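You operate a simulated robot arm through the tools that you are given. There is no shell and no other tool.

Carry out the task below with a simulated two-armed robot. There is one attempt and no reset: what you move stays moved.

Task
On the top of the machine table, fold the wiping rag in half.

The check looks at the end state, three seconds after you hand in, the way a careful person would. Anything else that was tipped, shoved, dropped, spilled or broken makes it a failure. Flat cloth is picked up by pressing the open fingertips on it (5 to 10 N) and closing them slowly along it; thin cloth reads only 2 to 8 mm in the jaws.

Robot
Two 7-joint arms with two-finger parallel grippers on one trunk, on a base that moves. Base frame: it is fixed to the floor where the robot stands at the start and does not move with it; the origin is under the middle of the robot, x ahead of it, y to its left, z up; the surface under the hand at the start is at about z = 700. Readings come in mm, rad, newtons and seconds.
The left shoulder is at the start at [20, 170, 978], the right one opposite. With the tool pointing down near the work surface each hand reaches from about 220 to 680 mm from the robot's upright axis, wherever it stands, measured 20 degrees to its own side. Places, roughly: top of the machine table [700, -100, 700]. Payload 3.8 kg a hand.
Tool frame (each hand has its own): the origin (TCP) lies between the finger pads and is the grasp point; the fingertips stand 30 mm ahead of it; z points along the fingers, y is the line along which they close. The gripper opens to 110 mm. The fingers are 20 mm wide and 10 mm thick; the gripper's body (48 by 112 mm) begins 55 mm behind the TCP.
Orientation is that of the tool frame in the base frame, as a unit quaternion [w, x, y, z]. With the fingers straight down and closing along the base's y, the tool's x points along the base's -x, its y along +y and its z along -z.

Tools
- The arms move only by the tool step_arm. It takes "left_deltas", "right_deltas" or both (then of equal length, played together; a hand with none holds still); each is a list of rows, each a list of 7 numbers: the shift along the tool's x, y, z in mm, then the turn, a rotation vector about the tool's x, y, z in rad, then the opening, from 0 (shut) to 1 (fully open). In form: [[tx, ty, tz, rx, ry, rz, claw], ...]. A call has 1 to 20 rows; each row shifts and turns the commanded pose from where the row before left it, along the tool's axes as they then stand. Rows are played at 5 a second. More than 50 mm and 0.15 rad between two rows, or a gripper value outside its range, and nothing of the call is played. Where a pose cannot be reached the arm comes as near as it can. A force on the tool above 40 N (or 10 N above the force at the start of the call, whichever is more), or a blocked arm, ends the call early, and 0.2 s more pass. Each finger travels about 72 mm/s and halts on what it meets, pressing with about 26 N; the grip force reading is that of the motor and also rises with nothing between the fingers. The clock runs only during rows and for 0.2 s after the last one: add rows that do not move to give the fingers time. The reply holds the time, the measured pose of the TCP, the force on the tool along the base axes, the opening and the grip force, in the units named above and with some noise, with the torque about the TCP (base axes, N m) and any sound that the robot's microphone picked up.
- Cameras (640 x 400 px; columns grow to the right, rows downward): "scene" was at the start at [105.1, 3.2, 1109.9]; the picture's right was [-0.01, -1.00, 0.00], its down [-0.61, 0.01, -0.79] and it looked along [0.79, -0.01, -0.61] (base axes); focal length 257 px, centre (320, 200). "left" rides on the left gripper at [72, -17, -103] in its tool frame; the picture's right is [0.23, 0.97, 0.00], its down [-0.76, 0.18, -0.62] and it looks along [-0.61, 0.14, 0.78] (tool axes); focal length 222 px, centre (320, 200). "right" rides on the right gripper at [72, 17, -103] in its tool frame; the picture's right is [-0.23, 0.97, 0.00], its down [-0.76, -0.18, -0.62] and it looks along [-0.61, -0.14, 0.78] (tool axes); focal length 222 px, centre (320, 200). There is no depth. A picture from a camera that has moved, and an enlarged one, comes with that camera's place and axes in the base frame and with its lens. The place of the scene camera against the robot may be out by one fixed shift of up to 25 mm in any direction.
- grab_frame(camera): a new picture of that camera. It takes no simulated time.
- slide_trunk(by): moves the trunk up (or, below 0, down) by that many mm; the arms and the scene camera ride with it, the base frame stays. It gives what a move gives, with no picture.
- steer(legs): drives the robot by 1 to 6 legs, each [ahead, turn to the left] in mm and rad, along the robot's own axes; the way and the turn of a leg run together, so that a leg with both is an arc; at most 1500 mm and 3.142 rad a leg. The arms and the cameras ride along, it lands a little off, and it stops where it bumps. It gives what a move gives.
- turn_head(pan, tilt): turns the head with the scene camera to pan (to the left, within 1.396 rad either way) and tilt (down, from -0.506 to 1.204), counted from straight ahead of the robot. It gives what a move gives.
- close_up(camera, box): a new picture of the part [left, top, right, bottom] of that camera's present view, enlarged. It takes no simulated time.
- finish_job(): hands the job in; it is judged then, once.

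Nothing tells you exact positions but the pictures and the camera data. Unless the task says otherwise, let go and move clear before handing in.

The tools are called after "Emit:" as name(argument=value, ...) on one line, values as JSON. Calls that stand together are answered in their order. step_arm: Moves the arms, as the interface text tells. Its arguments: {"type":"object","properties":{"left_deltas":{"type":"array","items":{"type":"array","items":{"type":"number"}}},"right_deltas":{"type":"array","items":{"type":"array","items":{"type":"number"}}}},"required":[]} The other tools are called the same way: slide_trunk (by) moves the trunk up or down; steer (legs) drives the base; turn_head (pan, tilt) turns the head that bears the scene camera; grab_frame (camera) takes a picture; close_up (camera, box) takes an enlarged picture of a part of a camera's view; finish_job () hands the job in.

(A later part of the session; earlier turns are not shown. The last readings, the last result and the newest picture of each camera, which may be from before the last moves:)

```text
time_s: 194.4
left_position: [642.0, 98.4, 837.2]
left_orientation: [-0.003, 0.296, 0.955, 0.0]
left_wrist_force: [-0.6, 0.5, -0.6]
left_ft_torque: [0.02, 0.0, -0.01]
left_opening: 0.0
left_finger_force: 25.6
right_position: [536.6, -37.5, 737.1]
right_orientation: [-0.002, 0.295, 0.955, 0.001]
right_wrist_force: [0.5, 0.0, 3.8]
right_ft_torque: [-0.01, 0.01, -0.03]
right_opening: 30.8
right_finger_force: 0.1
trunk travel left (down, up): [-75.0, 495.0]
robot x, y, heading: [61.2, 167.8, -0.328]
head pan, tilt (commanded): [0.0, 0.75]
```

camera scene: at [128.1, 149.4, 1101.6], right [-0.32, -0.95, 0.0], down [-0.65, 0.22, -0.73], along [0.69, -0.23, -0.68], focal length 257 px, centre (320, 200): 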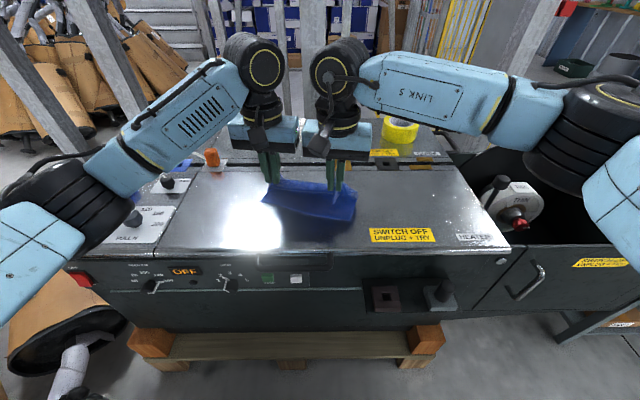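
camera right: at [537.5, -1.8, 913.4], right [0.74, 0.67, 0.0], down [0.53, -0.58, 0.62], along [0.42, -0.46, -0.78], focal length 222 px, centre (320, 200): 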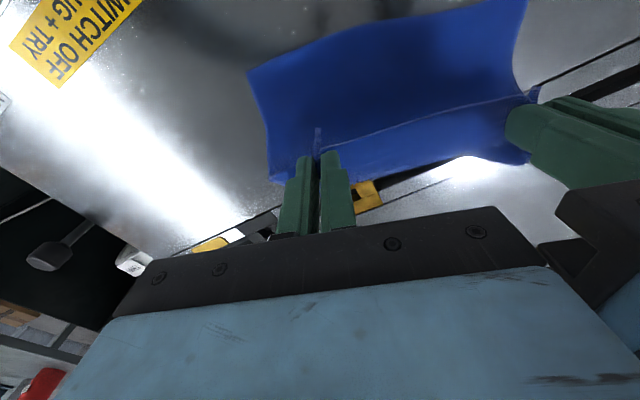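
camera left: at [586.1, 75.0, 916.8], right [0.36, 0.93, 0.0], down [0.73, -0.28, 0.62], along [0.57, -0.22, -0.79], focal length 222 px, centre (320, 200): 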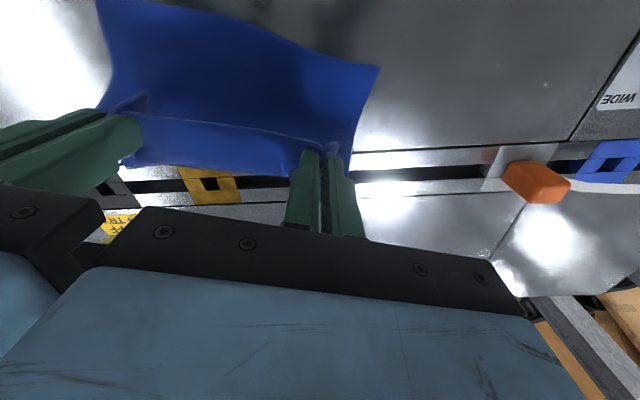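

Pressing at about 4 N (kept light, to favour the top layer), I'll close slowly and check halfway.

Emit:
step_arm(right_deltas=[[0, 0, 0.2, 0, 0, 0, 0.265], [0, 0, 0, 0, 0, 0, 0.25], [0, 0, 0, 0, 0, 0, 0.235], [0, 0, 0, 0, 0, 0, 0.22], [0, 0, 0, 0, 0, 0, 0.205], [0, 0, 0, 0, 0, 0, 0.19], [0, 0, 0, 0, 0, 0, 0.175], [0, 0, 0, 0, 0, 0, 0.16]])

Emit:
close_up(camera="right", box=[160, 40, 440, 220])

Emit:
close_up(camera="scene", box=[300, 170, 400, 240])

```text
time_s: 196.2
left_position: [641.7, 99.6, 837.0]
left_orientation: [-0.003, 0.296, 0.955, 0.0]
left_wrist_force: [0.7, -0.8, -0.1]
left_ft_torque: [-0.01, 0.05, 0.0]
left_opening: 0.2
left_finger_force: 26.4
right_position: [536.6, -37.1, 737.5]
right_orientation: [-0.002, 0.295, 0.955, 0.0]
right_wrist_force: [0.3, 0.6, 5.2]
right_ft_torque: [0.0, -0.01, 0.0]
right_opening: 17.8
right_finger_force: 0.0
trunk travel left (down, up): [-75.0, 495.0]
robot x, y, heading: [62.2, 166.7, -0.318]
head pan, tilt (commanded): [0.0, 0.75]
```

```text
2.22 times, centred on (300, 130) of right
camera zoom: at [486.6, 17.2, 839.8], right [0.74, 0.67, 0.0], down [0.53, -0.58, 0.62], along [0.42, -0.46, -0.78], focal length 494 px, centre (364, 356)
```

zoom: 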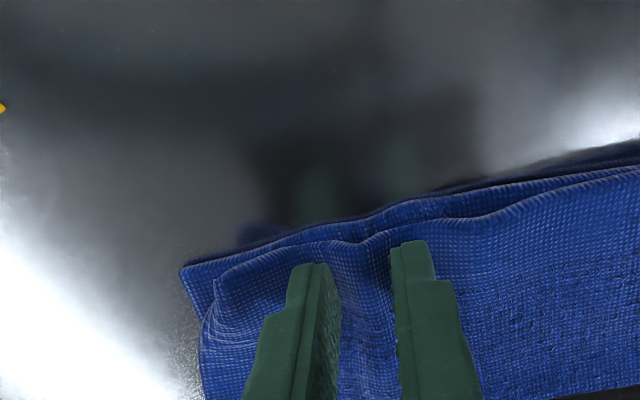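

```text
5.71 times, centred on (350, 205) of scene
camera zoom: at [156.0, 140.1, 1101.7], right [-0.32, -0.95, 0.0], down [-0.65, 0.22, -0.73], along [0.69, -0.23, -0.68], focal length 1470 px, centre (149, 171)
```

zoom: 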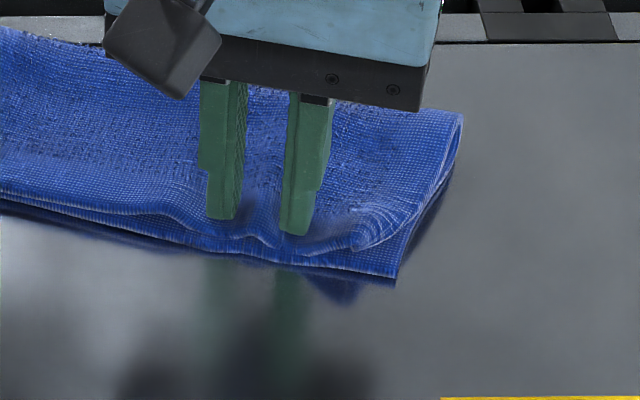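

The top layer is buckling between the fingers while the lower layer stays mostly flat. I'll continue closing.

Emit:
step_arm(right_deltas=[[0, 0, 0, 0, 0, 0, 0.145], [0, 0, 0, 0, 0, 0, 0.13], [0, 0, 0, 0, 0, 0, 0.115], [0, 0, 0, 0, 0, 0, 0.1], [0, 0, 0, 0, 0, 0, 0.085], [0, 0, 0, 0, 0, 0, 0.07], [0, 0, 0, 0, 0, 0, 0.055], [0, 0, 0, 0, 0, 0, 0.04], [0, 0, 0, 0, 0, 0, 0.025], [0, 0, 0, 0, 0, 0, 0.01], [0, 0, 0, 0, 0, 0, 0], [0, 0, 0, 0, 0, 0, 0]])

Emit:
close_up(camera="right", box=[160, 40, 440, 220])

Emit:
close_up(camera="scene", box=[300, 170, 400, 240])

```text
time_s: 198.8
left_position: [642.7, 98.7, 837.1]
left_orientation: [-0.003, 0.295, 0.956, 0.001]
left_wrist_force: [-0.3, -0.1, -0.1]
left_ft_torque: [-0.04, -0.01, 0.01]
left_opening: 0.2
left_finger_force: 26.4
right_position: [536.9, -38.5, 737.3]
right_orientation: [-0.001, 0.296, 0.955, 0.0]
right_wrist_force: [-0.2, -0.1, 7.3]
right_ft_torque: [-0.04, 0.02, 0.01]
right_opening: 5.2
right_finger_force: 25.3
trunk travel left (down, up): [-75.0, 495.0]
robot x, y, heading: [61.8, 167.6, -0.321]
head pan, tilt (commanded): [0.0, 0.75]
```

```text
2.22 times, centred on (300, 130) of right
camera zoom: at [486.5, 17.2, 839.8], right [0.74, 0.67, 0.0], down [0.53, -0.58, 0.62], along [0.42, -0.46, -0.78], focal length 494 px, centre (364, 356)
```

zoom: 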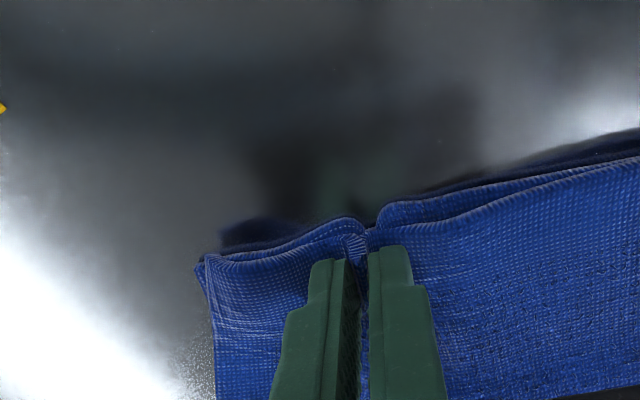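

```text
5.71 times, centred on (350, 205) of scene
camera zoom: at [155.9, 140.1, 1101.7], right [-0.32, -0.95, 0.0], down [-0.65, 0.22, -0.73], along [0.69, -0.23, -0.68], focal length 1470 px, centre (149, 171)
```

zoom: 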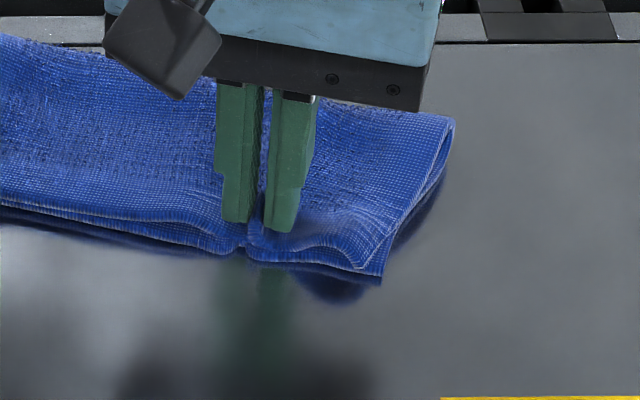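

Now both layers are pinched (5.2 mm) and B already looks better placed. I'll lift this corner to let the ear spring fully open.

Emit:
step_arm(right_deltas=[[0, 0, -8, 0, 0, 0, 0], [0, 0, -10, 0, 0, 0, 0], [0, 0, -10, 0, 0, 0, 0], [0, 0, -12, 0, 0, 0, 0], [0, 0, -12, 0, 0, 0, 0], [0, 0, -12, 0, 0, 0, 0], [0, 0, 0, 0, 0, 0, 0], [0, 0, 0, 0, 0, 0, 0]])

Emit:
close_up(camera="right", box=[160, 20, 480, 220])

Emit:
close_up(camera="scene", box=[270, 140, 400, 240])

```text
time_s: 200.6
left_position: [642.5, 98.2, 835.6]
left_orientation: [-0.003, 0.295, 0.955, -0.001]
left_wrist_force: [0.1, -0.8, 0.0]
left_ft_torque: [0.05, 0.01, 0.0]
left_opening: 0.1
left_finger_force: 25.9
right_position: [536.7, -37.8, 801.9]
right_orientation: [-0.002, 0.296, 0.955, 0.001]
right_wrist_force: [0.4, 0.5, -0.3]
right_ft_torque: [0.0, -0.01, -0.01]
right_opening: 5.1
right_finger_force: 26.1
trunk travel left (down, up): [-75.0, 495.0]
robot x, y, heading: [59.0, 169.2, -0.326]
head pan, tilt (commanded): [0.0, 0.75]
```

```text
2.00 times, centred on (320, 120) of right
camera zoom: at [486.4, 16.6, 903.3], right [0.74, 0.67, 0.0], down [0.53, -0.58, 0.62], along [0.42, -0.46, -0.78], focal length 444 px, centre (320, 360)
```

zoom: 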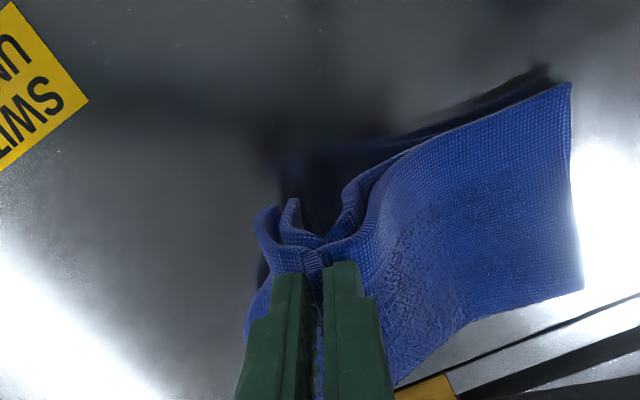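

```text
4.00 times, centred on (335, 190) of scene
camera zoom: at [156.3, 139.9, 1101.6], right [-0.32, -0.95, 0.0], down [-0.65, 0.22, -0.73], along [0.69, -0.23, -0.68], focal length 1029 px, centre (260, 240)
```

zoom: 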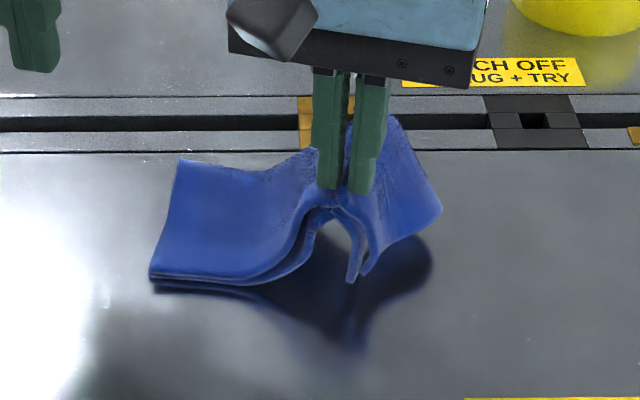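

Both layers now hang free and the ear has opened. Lowering one corner alone could crumple it. It's cleaner to pinch the left end (both layers) with the other hand as well, lift the whole folded rag by its open edge, and lay it down again fold-first. I'll look with the left camera.

Emit:
grab_frame(camera="left")

Emit:
grab_frame(camera="scene")

```text
taken
camera left: at [573.6, 124.9, 940.3], right [0.36, 0.93, 0.0], down [0.73, -0.28, 0.62], along [0.57, -0.22, -0.79], focal length 222 px, centre (320, 200)
```

left: 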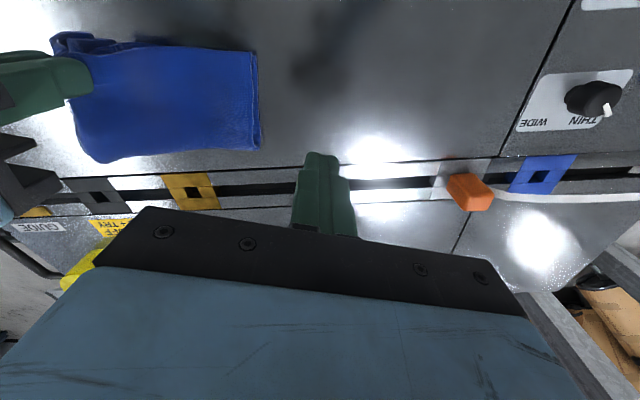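

```text
taken
camera scene: at [156.3, 139.9, 1101.6], right [-0.32, -0.95, 0.0], down [-0.65, 0.22, -0.73], along [0.69, -0.23, -0.68], focal length 257 px, centre (320, 200)
```

scene: 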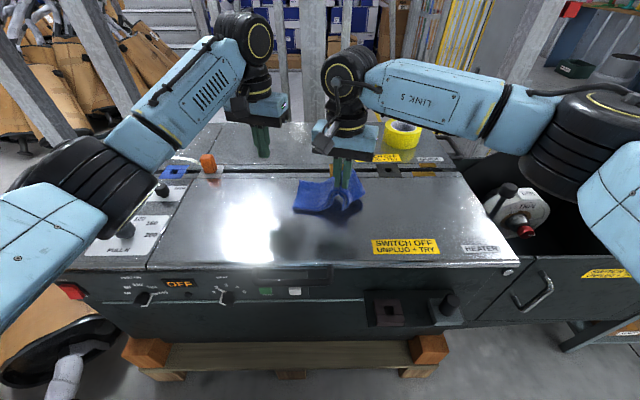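

The hands would be too close for that (my grippers are 112 mm wide). Instead I'll lower the right hand until the hanging corner touches, then shift left as I go down so the flap lays out to the right, and straighten the slack afterwards.

Emit:
step_arm(right_deltas=[[0, 0, 5, 0, 0, 0, 0], [0, 0, 5, 0, 0, 0, 0], [0, 1, 5, 0, 0, 0, 0], [0, 2, 4, 0, 0, 0, 0], [0, 3.5, 4, 0, 0, 0, 0], [0, 3.5, 4, 0, 0, 0, 0], [0, 3.5, 4, 0, 0, 0, 0], [0, 3.5, 4, 0, 0, 0, 0], [0, 0, 0, 0, 0, 0, 0]])

Emit:
close_up(camera="scene", box=[270, 150, 400, 240])

Emit:
close_up(camera="right", box=[160, 20, 480, 220])

```text
time_s: 202.6
left_position: [642.2, 99.6, 835.8]
left_orientation: [-0.003, 0.296, 0.955, 0.0]
left_wrist_force: [0.0, 0.4, -0.2]
left_ft_torque: [0.01, 0.0, -0.01]
left_opening: 0.0
left_finger_force: 26.0
right_position: [545.7, -23.7, 765.7]
right_orientation: [-0.002, 0.296, 0.955, 0.0]
right_wrist_force: [0.3, 0.9, 0.3]
right_ft_torque: [0.01, 0.0, -0.01]
right_opening: 5.3
right_finger_force: 26.4
trunk travel left (down, up): [-75.0, 495.0]
robot x, y, heading: [57.3, 165.6, -0.324]
head pan, tilt (commanded): [0.0, 0.75]
```

```text
4.44 times, centred on (335, 195) of scene
camera zoom: at [156.3, 139.9, 1101.6], right [-0.32, -0.95, 0.0], down [-0.65, 0.22, -0.73], along [0.69, -0.23, -0.68], focal length 1143 px, centre (253, 222)
```

zoom: 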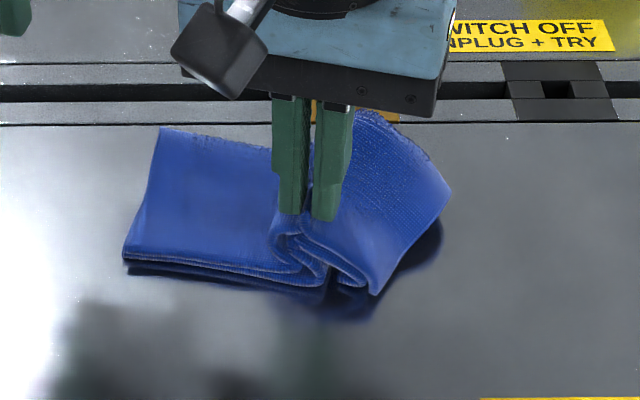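

```text
2.00 times, centred on (320, 120) of right
camera zoom: at [496.3, 31.1, 868.2], right [0.74, 0.67, 0.0], down [0.53, -0.58, 0.62], along [0.42, -0.46, -0.78], focal length 444 px, centre (320, 360)
```

zoom: 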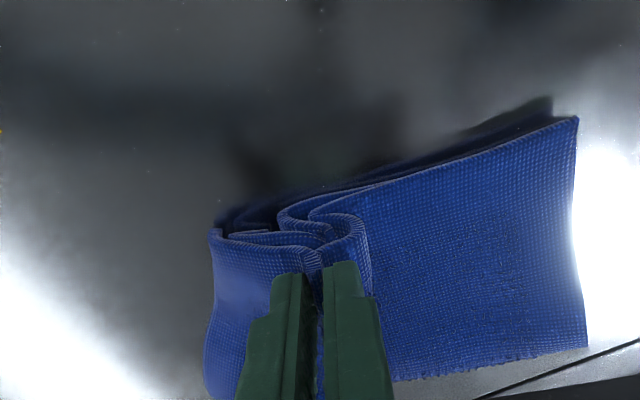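

The flap is leaning outward to the right as wanted. I'll lower straight down the rest of the way.

Emit:
step_arm(right_deltas=[[0, 1, 4, 0, 0, 0, 0], [0, 1, 4, 0, 0, 0, 0], [0, 0, 4, 0, 0, 0, 0], [0, 0, 4, 0, 0, 0, 0], [0, 0, 4, 0, 0, 0, 0], [0, 0, 3, 0, 0, 0, 0], [0, 0, 0, 0, 0, 0, 0]])

Emit:
close_up(camera="scene", box=[270, 150, 400, 240])

Emit:
close_up(camera="right", box=[160, 20, 480, 220])

```text
time_s: 204.2
left_position: [641.5, 98.7, 836.9]
left_orientation: [-0.004, 0.295, 0.955, 0.0]
left_wrist_force: [-0.4, -0.6, -0.3]
left_ft_torque: [0.01, -0.02, 0.04]
left_opening: 0.0
left_finger_force: 26.1
right_position: [546.2, -20.8, 744.9]
right_orientation: [0.001, 0.296, 0.955, 0.002]
right_wrist_force: [3.2, 1.1, 20.3]
right_ft_torque: [0.09, -0.18, -0.03]
right_opening: 5.1
right_finger_force: 26.2
trunk travel left (down, up): [-75.0, 495.0]
robot x, y, heading: [61.9, 169.2, -0.323]
head pan, tilt (commanded): [0.0, 0.75]
```

```text
4.44 times, centred on (335, 195) of scene
camera zoom: at [155.3, 140.5, 1101.9], right [-0.32, -0.95, 0.0], down [-0.65, 0.22, -0.73], along [0.69, -0.23, -0.68], focal length 1143 px, centre (253, 222)
```

zoom: 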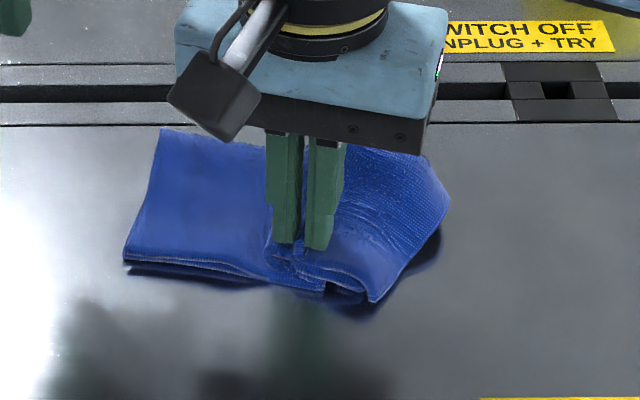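

```text
2.00 times, centred on (320, 120) of right
camera zoom: at [497.4, 33.4, 847.5], right [0.74, 0.67, 0.0], down [0.53, -0.58, 0.62], along [0.42, -0.46, -0.78], focal length 444 px, centre (320, 360)
```

zoom: 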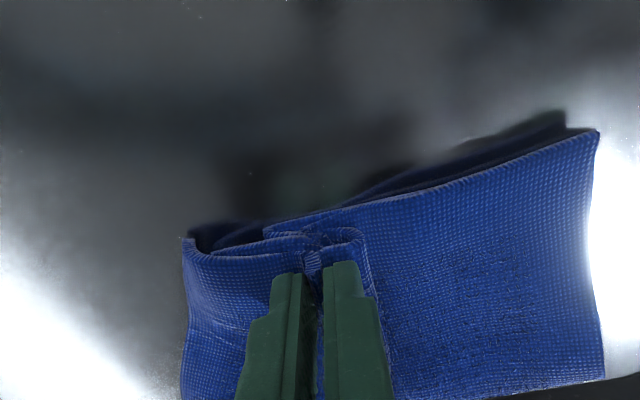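

The fingers are now pressing on bunched layers (20 N). I'll rise a little and slide right to pull the bunch on the left straight again, which should push the right flap outward flat.

Emit:
step_arm(right_deltas=[[0, 0, -4, 0, 0, 0, 0], [0, 0, -3, 0, 0, 0, 0], [0, -2, 0, 0, 0, 0, 0], [0, -3, 0, 0, 0, 0, 0], [0, -3, 0, 0, 0, 0, 0], [0, -3, 0, 0, 0, 0, 0], [0, -3, 0, 0, 0, 0, 0], [0, -3, 0, 0, 0, 0, 0], [0, -3, 0, 0, 0, 0, 0], [0, 0, 0, 0, 0, 0, 0]])

Emit:
close_up(camera="scene", box=[270, 150, 400, 240])

Emit:
close_up(camera="right", box=[160, 20, 480, 220])

```text
time_s: 206.4
left_position: [644.0, 99.2, 835.8]
left_orientation: [-0.004, 0.296, 0.955, 0.0]
left_wrist_force: [0.2, -0.4, -0.1]
left_ft_torque: [-0.02, 0.0, 0.01]
left_opening: 0.0
left_finger_force: 25.8
right_position: [534.9, -38.4, 750.2]
right_orientation: [-0.002, 0.296, 0.955, 0.0]
right_wrist_force: [0.6, -0.4, 2.8]
right_ft_torque: [0.03, 0.01, -0.07]
right_opening: 5.3
right_finger_force: 26.1
trunk travel left (down, up): [-75.0, 495.0]
robot x, y, heading: [58.9, 170.5, -0.321]
head pan, tilt (commanded): [0.0, 0.75]
```

```text
4.44 times, centred on (335, 195) of scene
camera zoom: at [156.1, 140.0, 1101.7], right [-0.32, -0.95, 0.0], down [-0.65, 0.22, -0.73], along [0.69, -0.23, -0.68], focal length 1143 px, centre (253, 222)
```

zoom: 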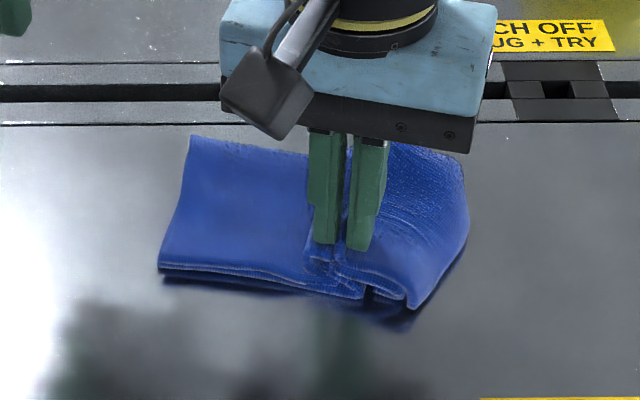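

```text
2.00 times, centred on (320, 120) of right
camera zoom: at [486.0, 16.4, 852.7], right [0.74, 0.67, 0.0], down [0.53, -0.58, 0.62], along [0.42, -0.46, -0.78], focal length 444 px, centre (320, 360)
```

zoom: 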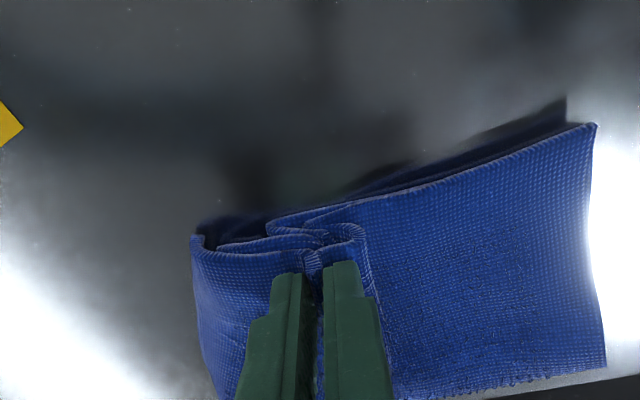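

The whole rag slides along, so the bunch stays. I'll raise the hand about 25 mm so the bunch opens into a smooth slope with the flap still leaning outward, and check before letting it drop open.

Emit:
step_arm(right_deltas=[[0, 0, -5, 0, 0, 0, 0], [0, 0, -5, 0, 0, 0, 0], [0, 0, -5, 0, 0, 0, 0], [0, 0, -5, 0, 0, 0, 0], [0, -2, -5, 0, 0, 0, 0], [0, -2, 0, 0, 0, 0, 0], [0, 0, 0, 0, 0, 0, 0]])

Emit:
close_up(camera="scene", box=[270, 150, 400, 240])

Emit:
close_up(camera="right", box=[160, 20, 480, 220])

```text
time_s: 208.0
left_position: [642.1, 99.4, 837.6]
left_orientation: [-0.004, 0.295, 0.955, 0.0]
left_wrist_force: [-0.1, -0.1, -0.3]
left_ft_torque: [0.01, -0.01, -0.01]
left_opening: 0.0
left_finger_force: 25.8
right_position: [533.6, -42.8, 775.8]
right_orientation: [-0.002, 0.297, 0.955, 0.001]
right_wrist_force: [-0.4, 0.0, -0.3]
right_ft_torque: [0.02, 0.01, -0.06]
right_opening: 5.3
right_finger_force: 26.0
trunk travel left (down, up): [-75.0, 495.0]
robot x, y, heading: [61.5, 170.1, -0.322]
head pan, tilt (commanded): [0.0, 0.75]
```

```text
4.44 times, centred on (335, 195) of scene
camera zoom: at [156.3, 139.9, 1101.6], right [-0.32, -0.95, 0.0], down [-0.65, 0.22, -0.73], along [0.69, -0.23, -0.68], focal length 1143 px, centre (253, 222)
```

zoom: 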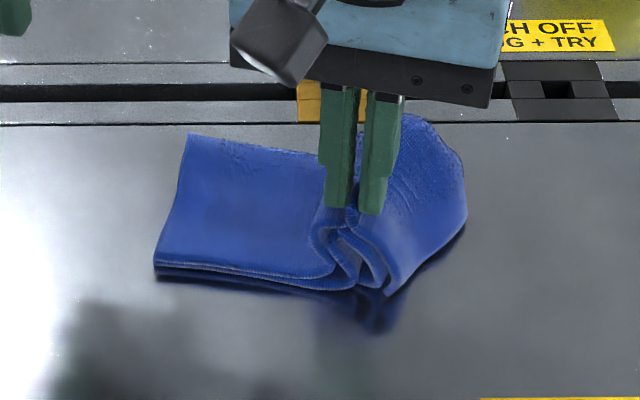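

```text
2.00 times, centred on (320, 120) of right
camera zoom: at [483.9, 12.6, 877.6], right [0.74, 0.67, 0.0], down [0.53, -0.58, 0.62], along [0.42, -0.46, -0.78], focal length 444 px, centre (320, 360)
```

zoom: 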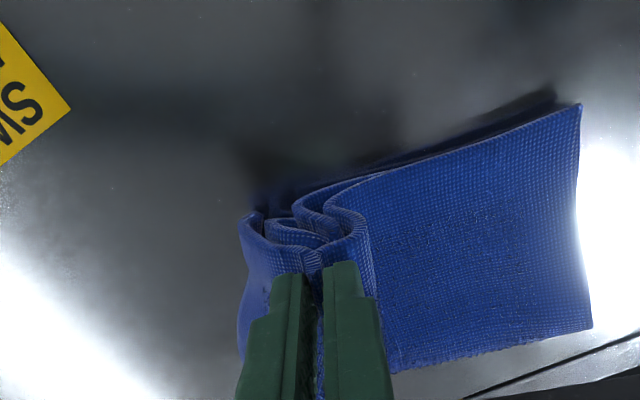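

I see residual bunching near the pinch. I'll raise back to where it formed a clean arch (flap hanging straight, left side sloping smoothly), and release there so it spreads flat by itself on the slippery table.

Emit:
step_arm(right_deltas=[[0, 0, -6, 0, 0, 0, 0], [0, 0, -6, 0, 0, 0, 0], [0, 0, -6, 0, 0, 0, 0], [0, 0, -6, 0, 0, 0, 0], [0, 0, -6, 0, 0, 0, 0], [0, 0, 0, 0, 0, 0, 0], [0, 0, 0, 0, 0, 0, 0]])

Emit:
close_up(camera="scene", box=[270, 140, 400, 240])

Emit:
close_up(camera="right", box=[160, 20, 480, 220])

```text
time_s: 209.6
left_position: [642.9, 99.0, 836.7]
left_orientation: [-0.003, 0.295, 0.955, -0.001]
left_wrist_force: [-0.5, -0.6, 0.2]
left_ft_torque: [0.01, -0.02, 0.0]
left_opening: 0.0
left_finger_force: 25.9
right_position: [532.8, -42.6, 806.2]
right_orientation: [-0.001, 0.295, 0.955, 0.0]
right_wrist_force: [0.7, 0.2, -0.6]
right_ft_torque: [-0.01, -0.01, -0.02]
right_opening: 5.1
right_finger_force: 26.1
trunk travel left (down, up): [-75.0, 495.0]
robot x, y, heading: [61.1, 169.4, -0.329]
head pan, tilt (commanded): [0.0, 0.75]
```

```text
4.00 times, centred on (335, 190) of scene
camera zoom: at [156.3, 139.9, 1101.6], right [-0.32, -0.95, 0.0], down [-0.65, 0.22, -0.73], along [0.69, -0.23, -0.68], focal length 1029 px, centre (260, 240)
```

zoom: 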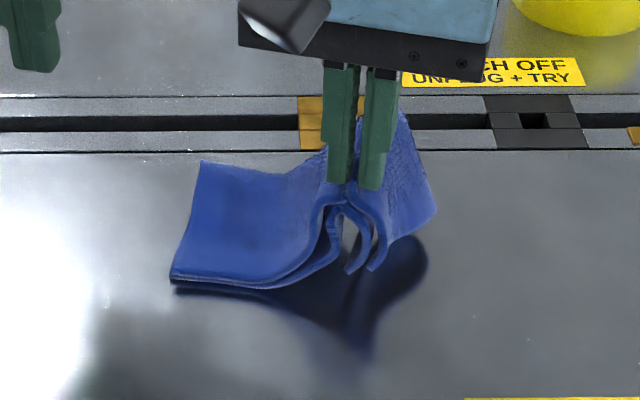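

```text
2.00 times, centred on (320, 120) of right
camera zoom: at [483.8, 12.6, 907.7], right [0.74, 0.67, 0.0], down [0.53, -0.58, 0.62], along [0.42, -0.46, -0.78], focal length 444 px, centre (320, 360)
```

zoom: 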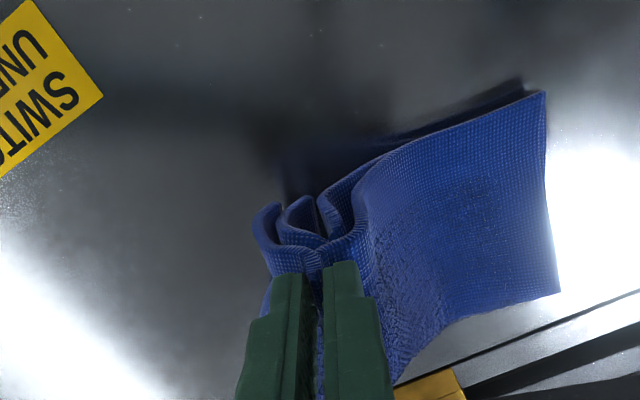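

It's a clean arch again with both corner flaps hanging straight. I'll lower 14 mm so the flaps almost touch, open the fingers, and let it spread.

Emit:
step_arm(right_deltas=[[0, 0, 5, 0, 0, 0, 0], [0, 0, 5, 0, 0, 0, 0], [0, 0, 4, 0, 0, 0, 0], [0, 0, 0, 0, 0, 0, 0.15], [0, 0, 0, 0, 0, 0, 0.3], [0, 0, 0, 0, 0, 0, 0.45], [0, 0, 0, 0, 0, 0, 0.45], [0, 0, -10, 0, 0, 0, 0.45], [0, 0, -15, 0, 0, 0, 0.45], [0, 0, -15, 0, 0, 0, 0.45], [0, 0, -15, 0, 0, 0, 0.45], [0, 0, 0, 0, 0, 0, 0.45]])

Emit:
close_up(camera="scene", box=[260, 150, 400, 240])

Emit:
close_up(camera="right", box=[160, 0, 520, 220])

Emit:
close_up(camera="left", box=[20, 0, 320, 200])

```text
time_s: 212.2
left_position: [642.5, 99.2, 836.2]
left_orientation: [-0.004, 0.296, 0.955, 0.0]
left_wrist_force: [-1.1, 1.5, -0.1]
left_ft_torque: [-0.01, 0.0, 0.0]
left_opening: 0.0
left_finger_force: 25.6
right_position: [534.3, -41.5, 846.6]
right_orientation: [-0.002, 0.296, 0.955, 0.0]
right_wrist_force: [-0.7, 0.0, 0.2]
right_ft_torque: [0.02, -0.02, 0.01]
right_opening: 49.3
right_finger_force: 0.0
trunk travel left (down, up): [-75.0, 495.0]
robot x, y, heading: [59.4, 169.0, -0.322]
head pan, tilt (commanded): [0.0, 0.75]
```

```text
4.44 times, centred on (330, 195) of scene
camera zoom: at [156.3, 139.9, 1101.6], right [-0.32, -0.95, 0.0], down [-0.65, 0.22, -0.73], along [0.69, -0.23, -0.68], focal length 1143 px, centre (276, 222)
```

zoom: 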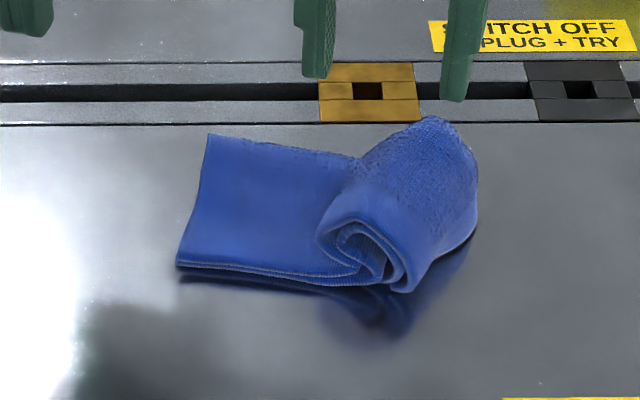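

```text
1.78 times, centred on (340, 110) of right
camera zoom: at [484.7, 13.3, 949.1], right [0.74, 0.67, 0.0], down [0.53, -0.58, 0.62], along [0.42, -0.46, -0.78], focal length 395 px, centre (284, 360)
```

zoom: 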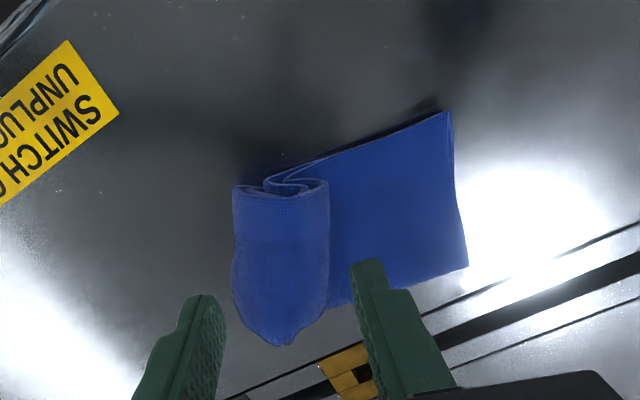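

```text
2.00 times, centred on (170, 100) of left
camera zoom: at [573.6, 125.0, 940.3], right [0.36, 0.93, 0.0], down [0.73, -0.28, 0.62], along [0.57, -0.22, -0.79], focal length 444 px, centre (620, 400)
```

zoom: 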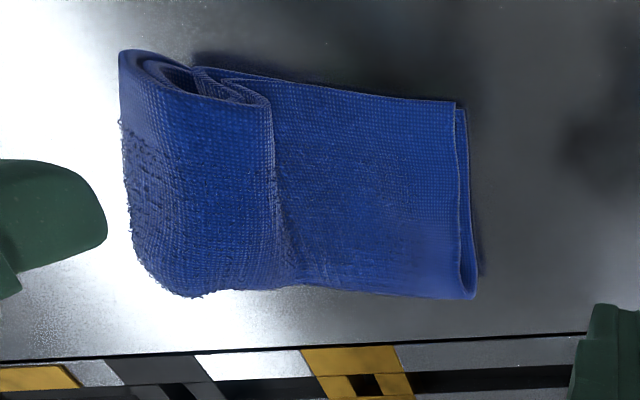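

That made it worse: the right part flopped into a lateral pleat over the left part. It can be pulled open by pinning the left end and drawing the right end outward. I'll open both grippers wide and use only the inner finger of each, which gives the hands enough room.

Emit:
step_arm(left_deltas=[[-2.5, -8, 5, 0, 0, 0, 0.3], [-2.5, -8, 8, 0, 0, 0, 0.6], [-2.5, -8, 10, 0, 0, 0, 0.9], [-2.5, -8, 12, 0, 0, 0, 1.0], [0, 0, 14, 0, 0, 0, 1.0], [0, 0, 14, 0, 0, 0, 1.0], [0, 0, 12, 0, 0, 0, 1.0], [0, 0, 8, 0, 0, 0, 1.0], [0, 0, 0, 0, 0, 0, 1.0]], right_deltas=[[-3, -12, 0, 0, 0, 0, 0.6], [-3, -12, 0, 0, 0, 0, 0.8], [-3, -12, 5, 0, 0, 0, 1.0], [-3, -13, 10, 0, 0, 0, 1.0], [-3, -13, 12, 0, 0, 0, 1.0], [-3, -13, 14, 0, 0, 0, 1.0], [-3.8, -12.8, 14, 0, 0, 0, 1.0], [0, 0, 14, 0, 0, 0, 1.0], [0, 0, 6, 0, 0, 0, 1.0]])

Emit:
grab_frame(camera="left")

Emit:
grab_frame(camera="right")

Emit:
close_up(camera="scene", box=[240, 130, 410, 250])

```text
time_s: 214.2
left_position: [632.0, 65.7, 752.6]
left_orientation: [-0.003, 0.296, 0.955, 0.0]
left_wrist_force: [0.4, -0.1, 0.1]
left_ft_torque: [-0.03, -0.03, -0.01]
left_opening: 109.8
left_finger_force: 0.1
right_position: [501.1, -127.3, 770.6]
right_orientation: [-0.002, 0.296, 0.955, 0.001]
right_wrist_force: [-0.4, -0.2, 0.1]
right_ft_torque: [-0.01, 0.01, 0.02]
right_opening: 109.8
right_finger_force: 0.0
trunk travel left (down, up): [-75.0, 495.0]
robot x, y, heading: [60.4, 169.4, -0.327]
head pan, tilt (commanded): [0.0, 0.75]
```

```text
taken
camera left: at [563.6, 92.7, 856.3], right [0.36, 0.93, 0.0], down [0.73, -0.28, 0.62], along [0.57, -0.22, -0.79], focal length 222 px, centre (320, 200)
```

left: 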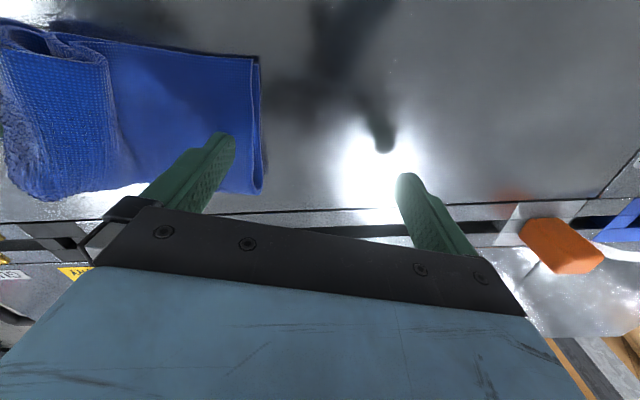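

```text
taken
camera right: at [452.7, -72.2, 873.2], right [0.74, 0.67, 0.0], down [0.53, -0.58, 0.62], along [0.42, -0.46, -0.78], focal length 222 px, centre (320, 200)
```

right: 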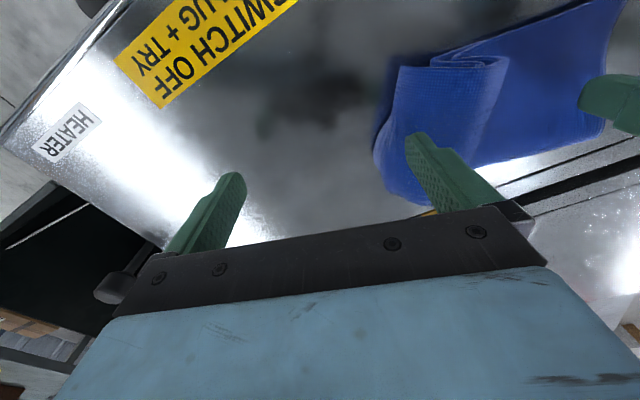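

```text
3.33 times, centred on (325, 190) of scene
camera zoom: at [156.3, 139.9, 1101.6], right [-0.32, -0.95, 0.0], down [-0.65, 0.22, -0.73], along [0.69, -0.23, -0.68], focal length 858 px, centre (303, 233)
```

zoom: 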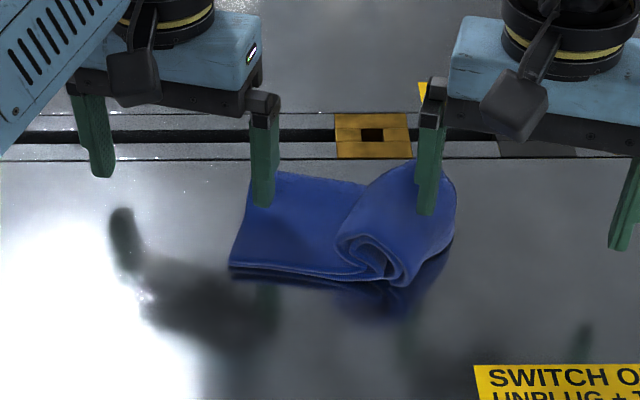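

Both inner fingers are well placed. I'll press the left one down as a pin and lower the right one onto the right end.

Emit:
step_arm(left_deltas=[[0, 0, 5, 0, 0, 0, 1.0], [0, 0, 4, 0, 0, 0, 1.0], [0, 0, 3, 0, 0, 0, 1.0], [0, 0, 2, 0, 0, 0, 1.0], [0, 0, 0, 0, 0, 0, 1.0]], right_deltas=[[0, 0, 6, 0, 0, 0, 1.0], [0, 0, 5, 0, 0, 0, 1.0], [0, 0, 4, 0, 0, 0, 1.0], [0, 0, 3, 0, 0, 0, 1.0], [0, 0, 0, 0, 0, 0, 1.0]])

```text
time_s: 215.4
left_position: [631.5, 66.9, 737.9]
left_orientation: [-0.003, 0.295, 0.955, -0.001]
left_wrist_force: [0.7, -0.3, 0.4]
left_ft_torque: [-0.08, 0.05, 0.01]
left_opening: 109.9
left_finger_force: 0.1
right_position: [501.4, -127.5, 753.4]
right_orientation: [-0.001, 0.295, 0.955, 0.0]
right_wrist_force: [0.1, -0.4, -0.4]
right_ft_torque: [-0.01, 0.02, 0.02]
right_opening: 109.9
right_finger_force: 0.1
trunk travel left (down, up): [-75.0, 495.0]
robot x, y, heading: [61.5, 165.9, -0.326]
head pan, tilt (commanded): [0.0, 0.75]
```

Emit:
step_arm(left_deltas=[[0, 0, 1.2, 0, 0, 0, 1.0], [0, 0, 1, 0, 0, 0, 1.0], [0, 0, 0.5, 0, 0, 0, 1.0], [0, 0, 0, 0, 0, 0, 1.0]], right_deltas=[[0, 0, 4, 0, 0, 0, 1.0], [0, 0, 3, 0, 0, 0, 1.0], [0, 0, 2, 0, 0, 0, 1.0], [0, 0, 0, 0, 0, 0, 1.0]])

```text
time_s: 216.4
left_position: [632.0, 66.3, 736.3]
left_orientation: [-0.004, 0.296, 0.955, 0.0]
left_wrist_force: [0.6, 0.8, 3.5]
left_ft_torque: [-0.19, 0.07, 0.06]
left_opening: 109.9
left_finger_force: 0.1
right_position: [501.9, -126.0, 743.8]
right_orientation: [-0.002, 0.296, 0.955, 0.001]
right_wrist_force: [0.3, -0.2, 0.4]
right_ft_torque: [0.03, -0.02, -0.03]
right_opening: 110.1
right_finger_force: 0.0
trunk travel left (down, up): [-75.0, 495.0]
robot x, y, heading: [62.4, 169.0, -0.321]
head pan, tilt (commanded): [0.0, 0.75]
```

Emit:
step_arm(left_deltas=[[0, 0, 0.8, 0, 0, 0, 1.0], [0, 0, 0.5, 0, 0, 0, 1.0], [0, 0, 0, 0, 0, 0, 1.0], [0, 0, 0, 0, 0, 0, 1.0]], right_deltas=[[0, 0, 2, 0, 0, 0, 1.0], [0, 0, 2, 0, 0, 0, 1.0], [0, 0, 1.5, 0, 0, 0, 1.0], [0, 0, 0, 0, 0, 0, 1.0]])

Emit:
close_up(camera="right", box=[340, 20, 640, 220])

```text
time_s: 217.4
left_position: [631.9, 67.3, 736.0]
left_orientation: [-0.004, 0.296, 0.955, -0.001]
left_wrist_force: [1.3, -0.6, 6.8]
left_ft_torque: [-0.39, 0.19, 0.07]
left_opening: 109.9
left_finger_force: 0.0
right_position: [502.6, -125.9, 739.3]
right_orientation: [0.0, 0.296, 0.955, 0.001]
right_wrist_force: [-0.1, 0.5, 5.3]
right_ft_torque: [0.32, -0.15, 0.02]
right_opening: 109.8
right_finger_force: 0.2
trunk travel left (down, up): [-75.0, 495.0]
robot x, y, heading: [61.0, 168.9, -0.326]
head pan, tilt (commanded): [0.0, 0.75]
```

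```text
2.00 times, centred on (490, 120) of right
camera zoom: at [452.0, -71.4, 841.8], right [0.74, 0.67, 0.0], down [0.53, -0.58, 0.62], along [0.42, -0.46, -0.78], focal length 444 px, centre (-20, 360)
```

zoom: 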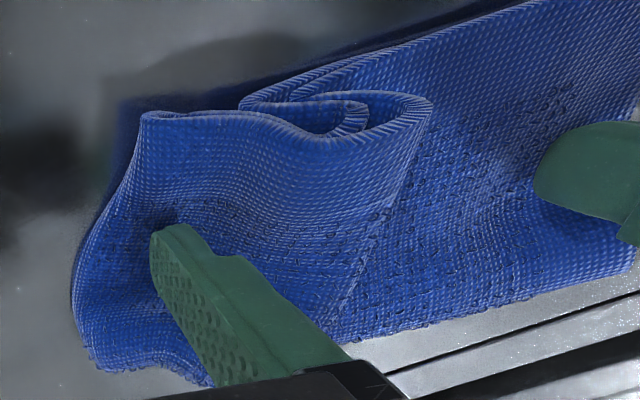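

Both fingers press at 5–7 N. I'll draw the right finger outward step by step.

Emit:
step_arm(left_deltas=[[0, 0, 0, 0, 0, 0, 1.0], [0, 0, 0, 0, 0, 0, 1.0], [0, 0, 0, 0, 0, 0, 1.0], [0, 0, 0, 0, 0, 0, 1.0], [0, 0, 0, 0, 0, 0, 1.0], [0, 0, 0, 0, 0, 0, 1.0], [0, 0, 0, 0, 0, 0, 1.0]], right_deltas=[[0, -3, 0, 0, 0, 0, 1.0], [0, -4, 0, 0, 0, 0, 1.0], [0, -4, 0, 0, 0, 0, 1.0], [0, -4, 0, 0, 0, 0, 1.0], [0, -4, 0, 0, 0, 0, 1.0], [0, -4, 0, 0, 0, 0, 1.0], [0, 0, 0, 0, 0, 0, 1.0]])

Emit:
close_up(camera="right", box=[340, 20, 640, 220])

Emit:
close_up(camera="scene", box=[240, 130, 410, 250])

```text
time_s: 219.0
left_position: [631.0, 66.1, 735.4]
left_orientation: [-0.004, 0.295, 0.955, -0.001]
left_wrist_force: [2.8, -1.3, 7.9]
left_ft_torque: [-0.41, 0.19, 0.14]
left_opening: 110.1
left_finger_force: 0.2
right_position: [487.3, -144.7, 738.0]
right_orientation: [-0.001, 0.295, 0.956, 0.0]
right_wrist_force: [1.0, 1.5, 5.0]
right_ft_torque: [0.37, -0.24, -0.02]
right_opening: 109.9
right_finger_force: 0.1
trunk travel left (down, up): [-75.0, 495.0]
robot x, y, heading: [61.5, 169.4, -0.322]
head pan, tilt (commanded): [0.0, 0.75]
```

```text
2.00 times, centred on (490, 120) of right
camera zoom: at [438.9, -90.2, 841.2], right [0.74, 0.67, 0.0], down [0.53, -0.58, 0.62], along [0.42, -0.46, -0.78], focal length 444 px, centre (-20, 360)
```

zoom: 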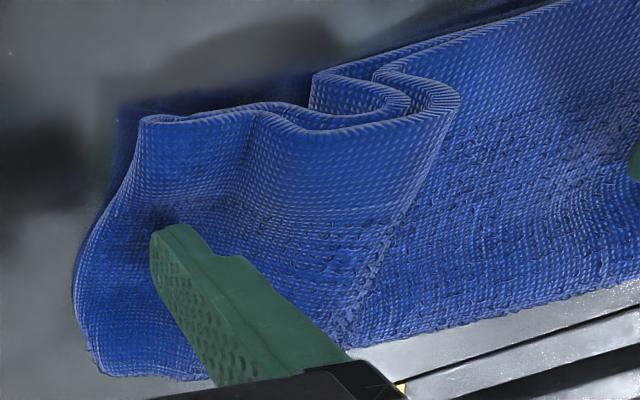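

```text
3.33 times, centred on (325, 190) of scene
camera zoom: at [155.5, 140.3, 1101.8], right [-0.32, -0.95, 0.0], down [-0.65, 0.22, -0.73], along [0.69, -0.23, -0.68], focal length 858 px, centre (303, 233)
```

zoom: 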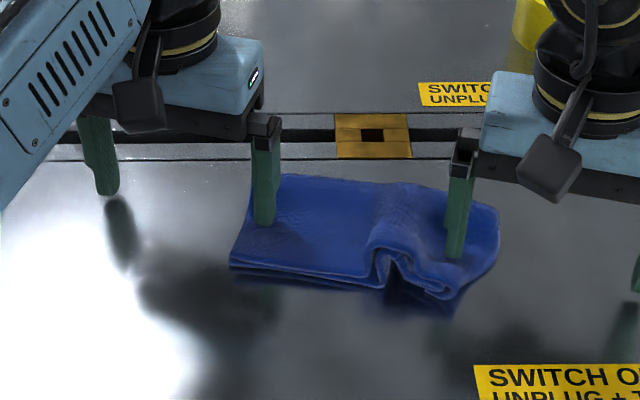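

Excellent, the pleat is opening while the left end stays pinned. I'll continue drawing the right end outward.

Emit:
step_arm(left_deltas=[[0, 0, 0, 0, 0, 0, 1.0], [0, 0, 0, 0, 0, 0, 1.0], [0, 0, 0, 0, 0, 0, 1.0], [0, 0, 0, 0, 0, 0, 1.0], [0, 0, 0, 0, 0, 0, 1.0], [0, 0, 0, 0, 0, 0, 1.0], [0, 0, 0, 0, 0, 0, 1.0]], right_deltas=[[0, -4, 0, 0, 0, 0, 1.0], [0, -4, 0, 0, 0, 0, 1.0], [0, -4, 0, 0, 0, 0, 1.0], [0, -4, 0, 0, 0, 0, 1.0], [0, -4, 0, 0, 0, 0, 1.0], [0, -4, 0, 0, 0, 0, 1.0], [0, 0, 0, 0, 0, 0, 1.0]])

Emit:
close_up(camera="right", box=[340, 20, 640, 220])

Emit:
close_up(camera="scene", box=[240, 130, 410, 250])

```text
time_s: 220.6
left_position: [631.2, 66.6, 734.9]
left_orientation: [-0.004, 0.295, 0.955, -0.001]
left_wrist_force: [1.7, -0.8, 9.1]
left_ft_torque: [-0.47, 0.25, 0.1]
left_opening: 109.8
left_finger_force: 0.1
right_position: [473.2, -166.1, 739.4]
right_orientation: [-0.001, 0.296, 0.955, 0.0]
right_wrist_force: [1.5, 1.0, 5.8]
right_ft_torque: [0.36, -0.23, -0.03]
right_opening: 110.3
right_finger_force: 0.0
trunk travel left (down, up): [-75.0, 495.0]
robot x, y, heading: [55.6, 171.0, -0.32]
head pan, tilt (commanded): [0.0, 0.75]
```

```text
2.00 times, centred on (490, 120) of right
camera zoom: at [424.9, -110.6, 841.3], right [0.74, 0.67, 0.0], down [0.53, -0.58, 0.62], along [0.42, -0.46, -0.78], focal length 444 px, centre (-20, 360)
```

zoom: 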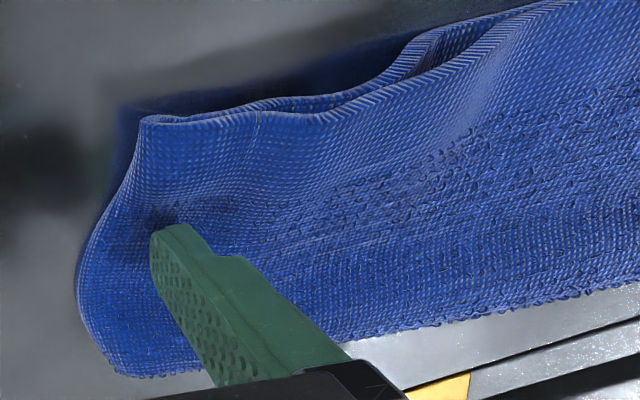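

```text
3.33 times, centred on (325, 190) of scene
camera zoom: at [155.6, 140.3, 1101.8], right [-0.32, -0.95, 0.0], down [-0.65, 0.22, -0.73], along [0.69, -0.23, -0.68], focal length 858 px, centre (303, 233)
```

zoom: 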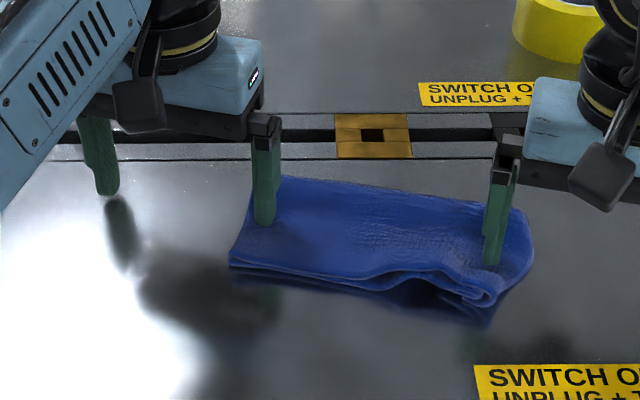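

Emit:
step_arm(left_deltas=[[0, 0, 0, 0, 0, 0, 1.0], [0, 0, 0, 0, 0, 0, 1.0], [0, 0, 0, 0, 0, 0, 1.0], [0, 0, 0, 0, 0, 0, 1.0], [0, 0, 0, 0, 0, 0, 1.0]], right_deltas=[[0, -3, 0, 0, 0, 0, 1.0], [0, -3, 0, 0, 0, 0, 1.0], [0, -3, 0, 0, 0, 0, 1.0], [0, -3, 0, 0, 0, 0, 1.0], [0, 0, 0, 0, 0, 0, 1.0]])

Emit:
close_up(camera="right", box=[340, 20, 640, 220])

Emit:
close_up(camera="scene", box=[280, 170, 410, 250])

```text
time_s: 221.8
left_position: [631.9, 66.6, 735.3]
left_orientation: [-0.003, 0.295, 0.955, -0.001]
left_wrist_force: [0.0, -1.7, 9.2]
left_ft_torque: [-0.44, 0.35, 0.05]
left_opening: 109.9
left_finger_force: 0.0
right_position: [467.6, -175.1, 739.3]
right_orientation: [-0.001, 0.296, 0.955, 0.0]
right_wrist_force: [3.2, 3.4, 4.7]
right_ft_torque: [0.3, -0.17, -0.07]
right_opening: 110.1
right_finger_force: 0.0
trunk travel left (down, up): [-75.0, 495.0]
robot x, y, heading: [64.7, 167.5, -0.325]
head pan, tilt (commanded): [0.0, 0.75]
```

```text
2.00 times, centred on (490, 120) of right
camera zoom: at [418.3, -120.1, 841.2], right [0.74, 0.67, 0.0], down [0.53, -0.58, 0.62], along [0.42, -0.46, -0.78], focal length 444 px, centre (-20, 360)
```

zoom: 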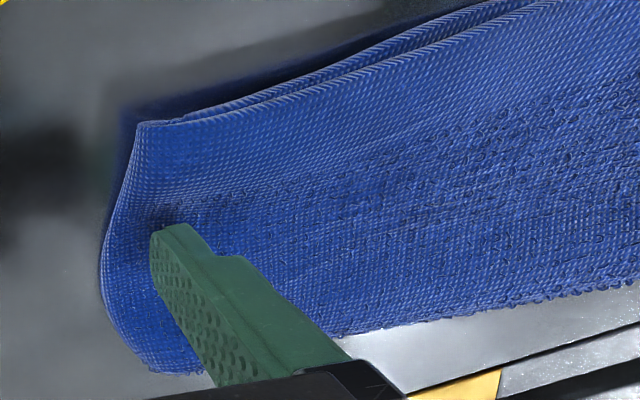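

```text
4.92 times, centred on (345, 210) of scene
camera zoom: at [155.6, 140.3, 1101.7], right [-0.32, -0.95, 0.0], down [-0.65, 0.22, -0.73], along [0.69, -0.23, -0.68], focal length 1267 px, centre (197, 151)
```

zoom: 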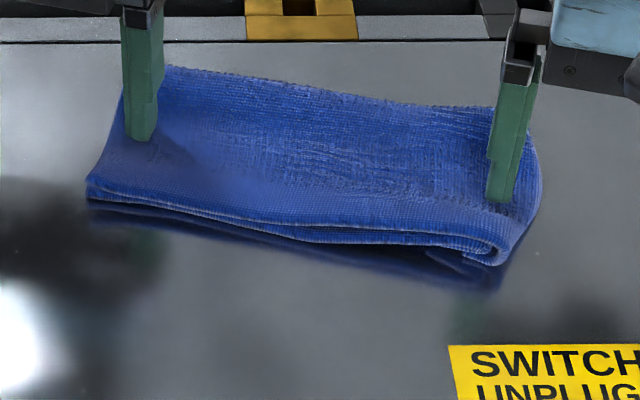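

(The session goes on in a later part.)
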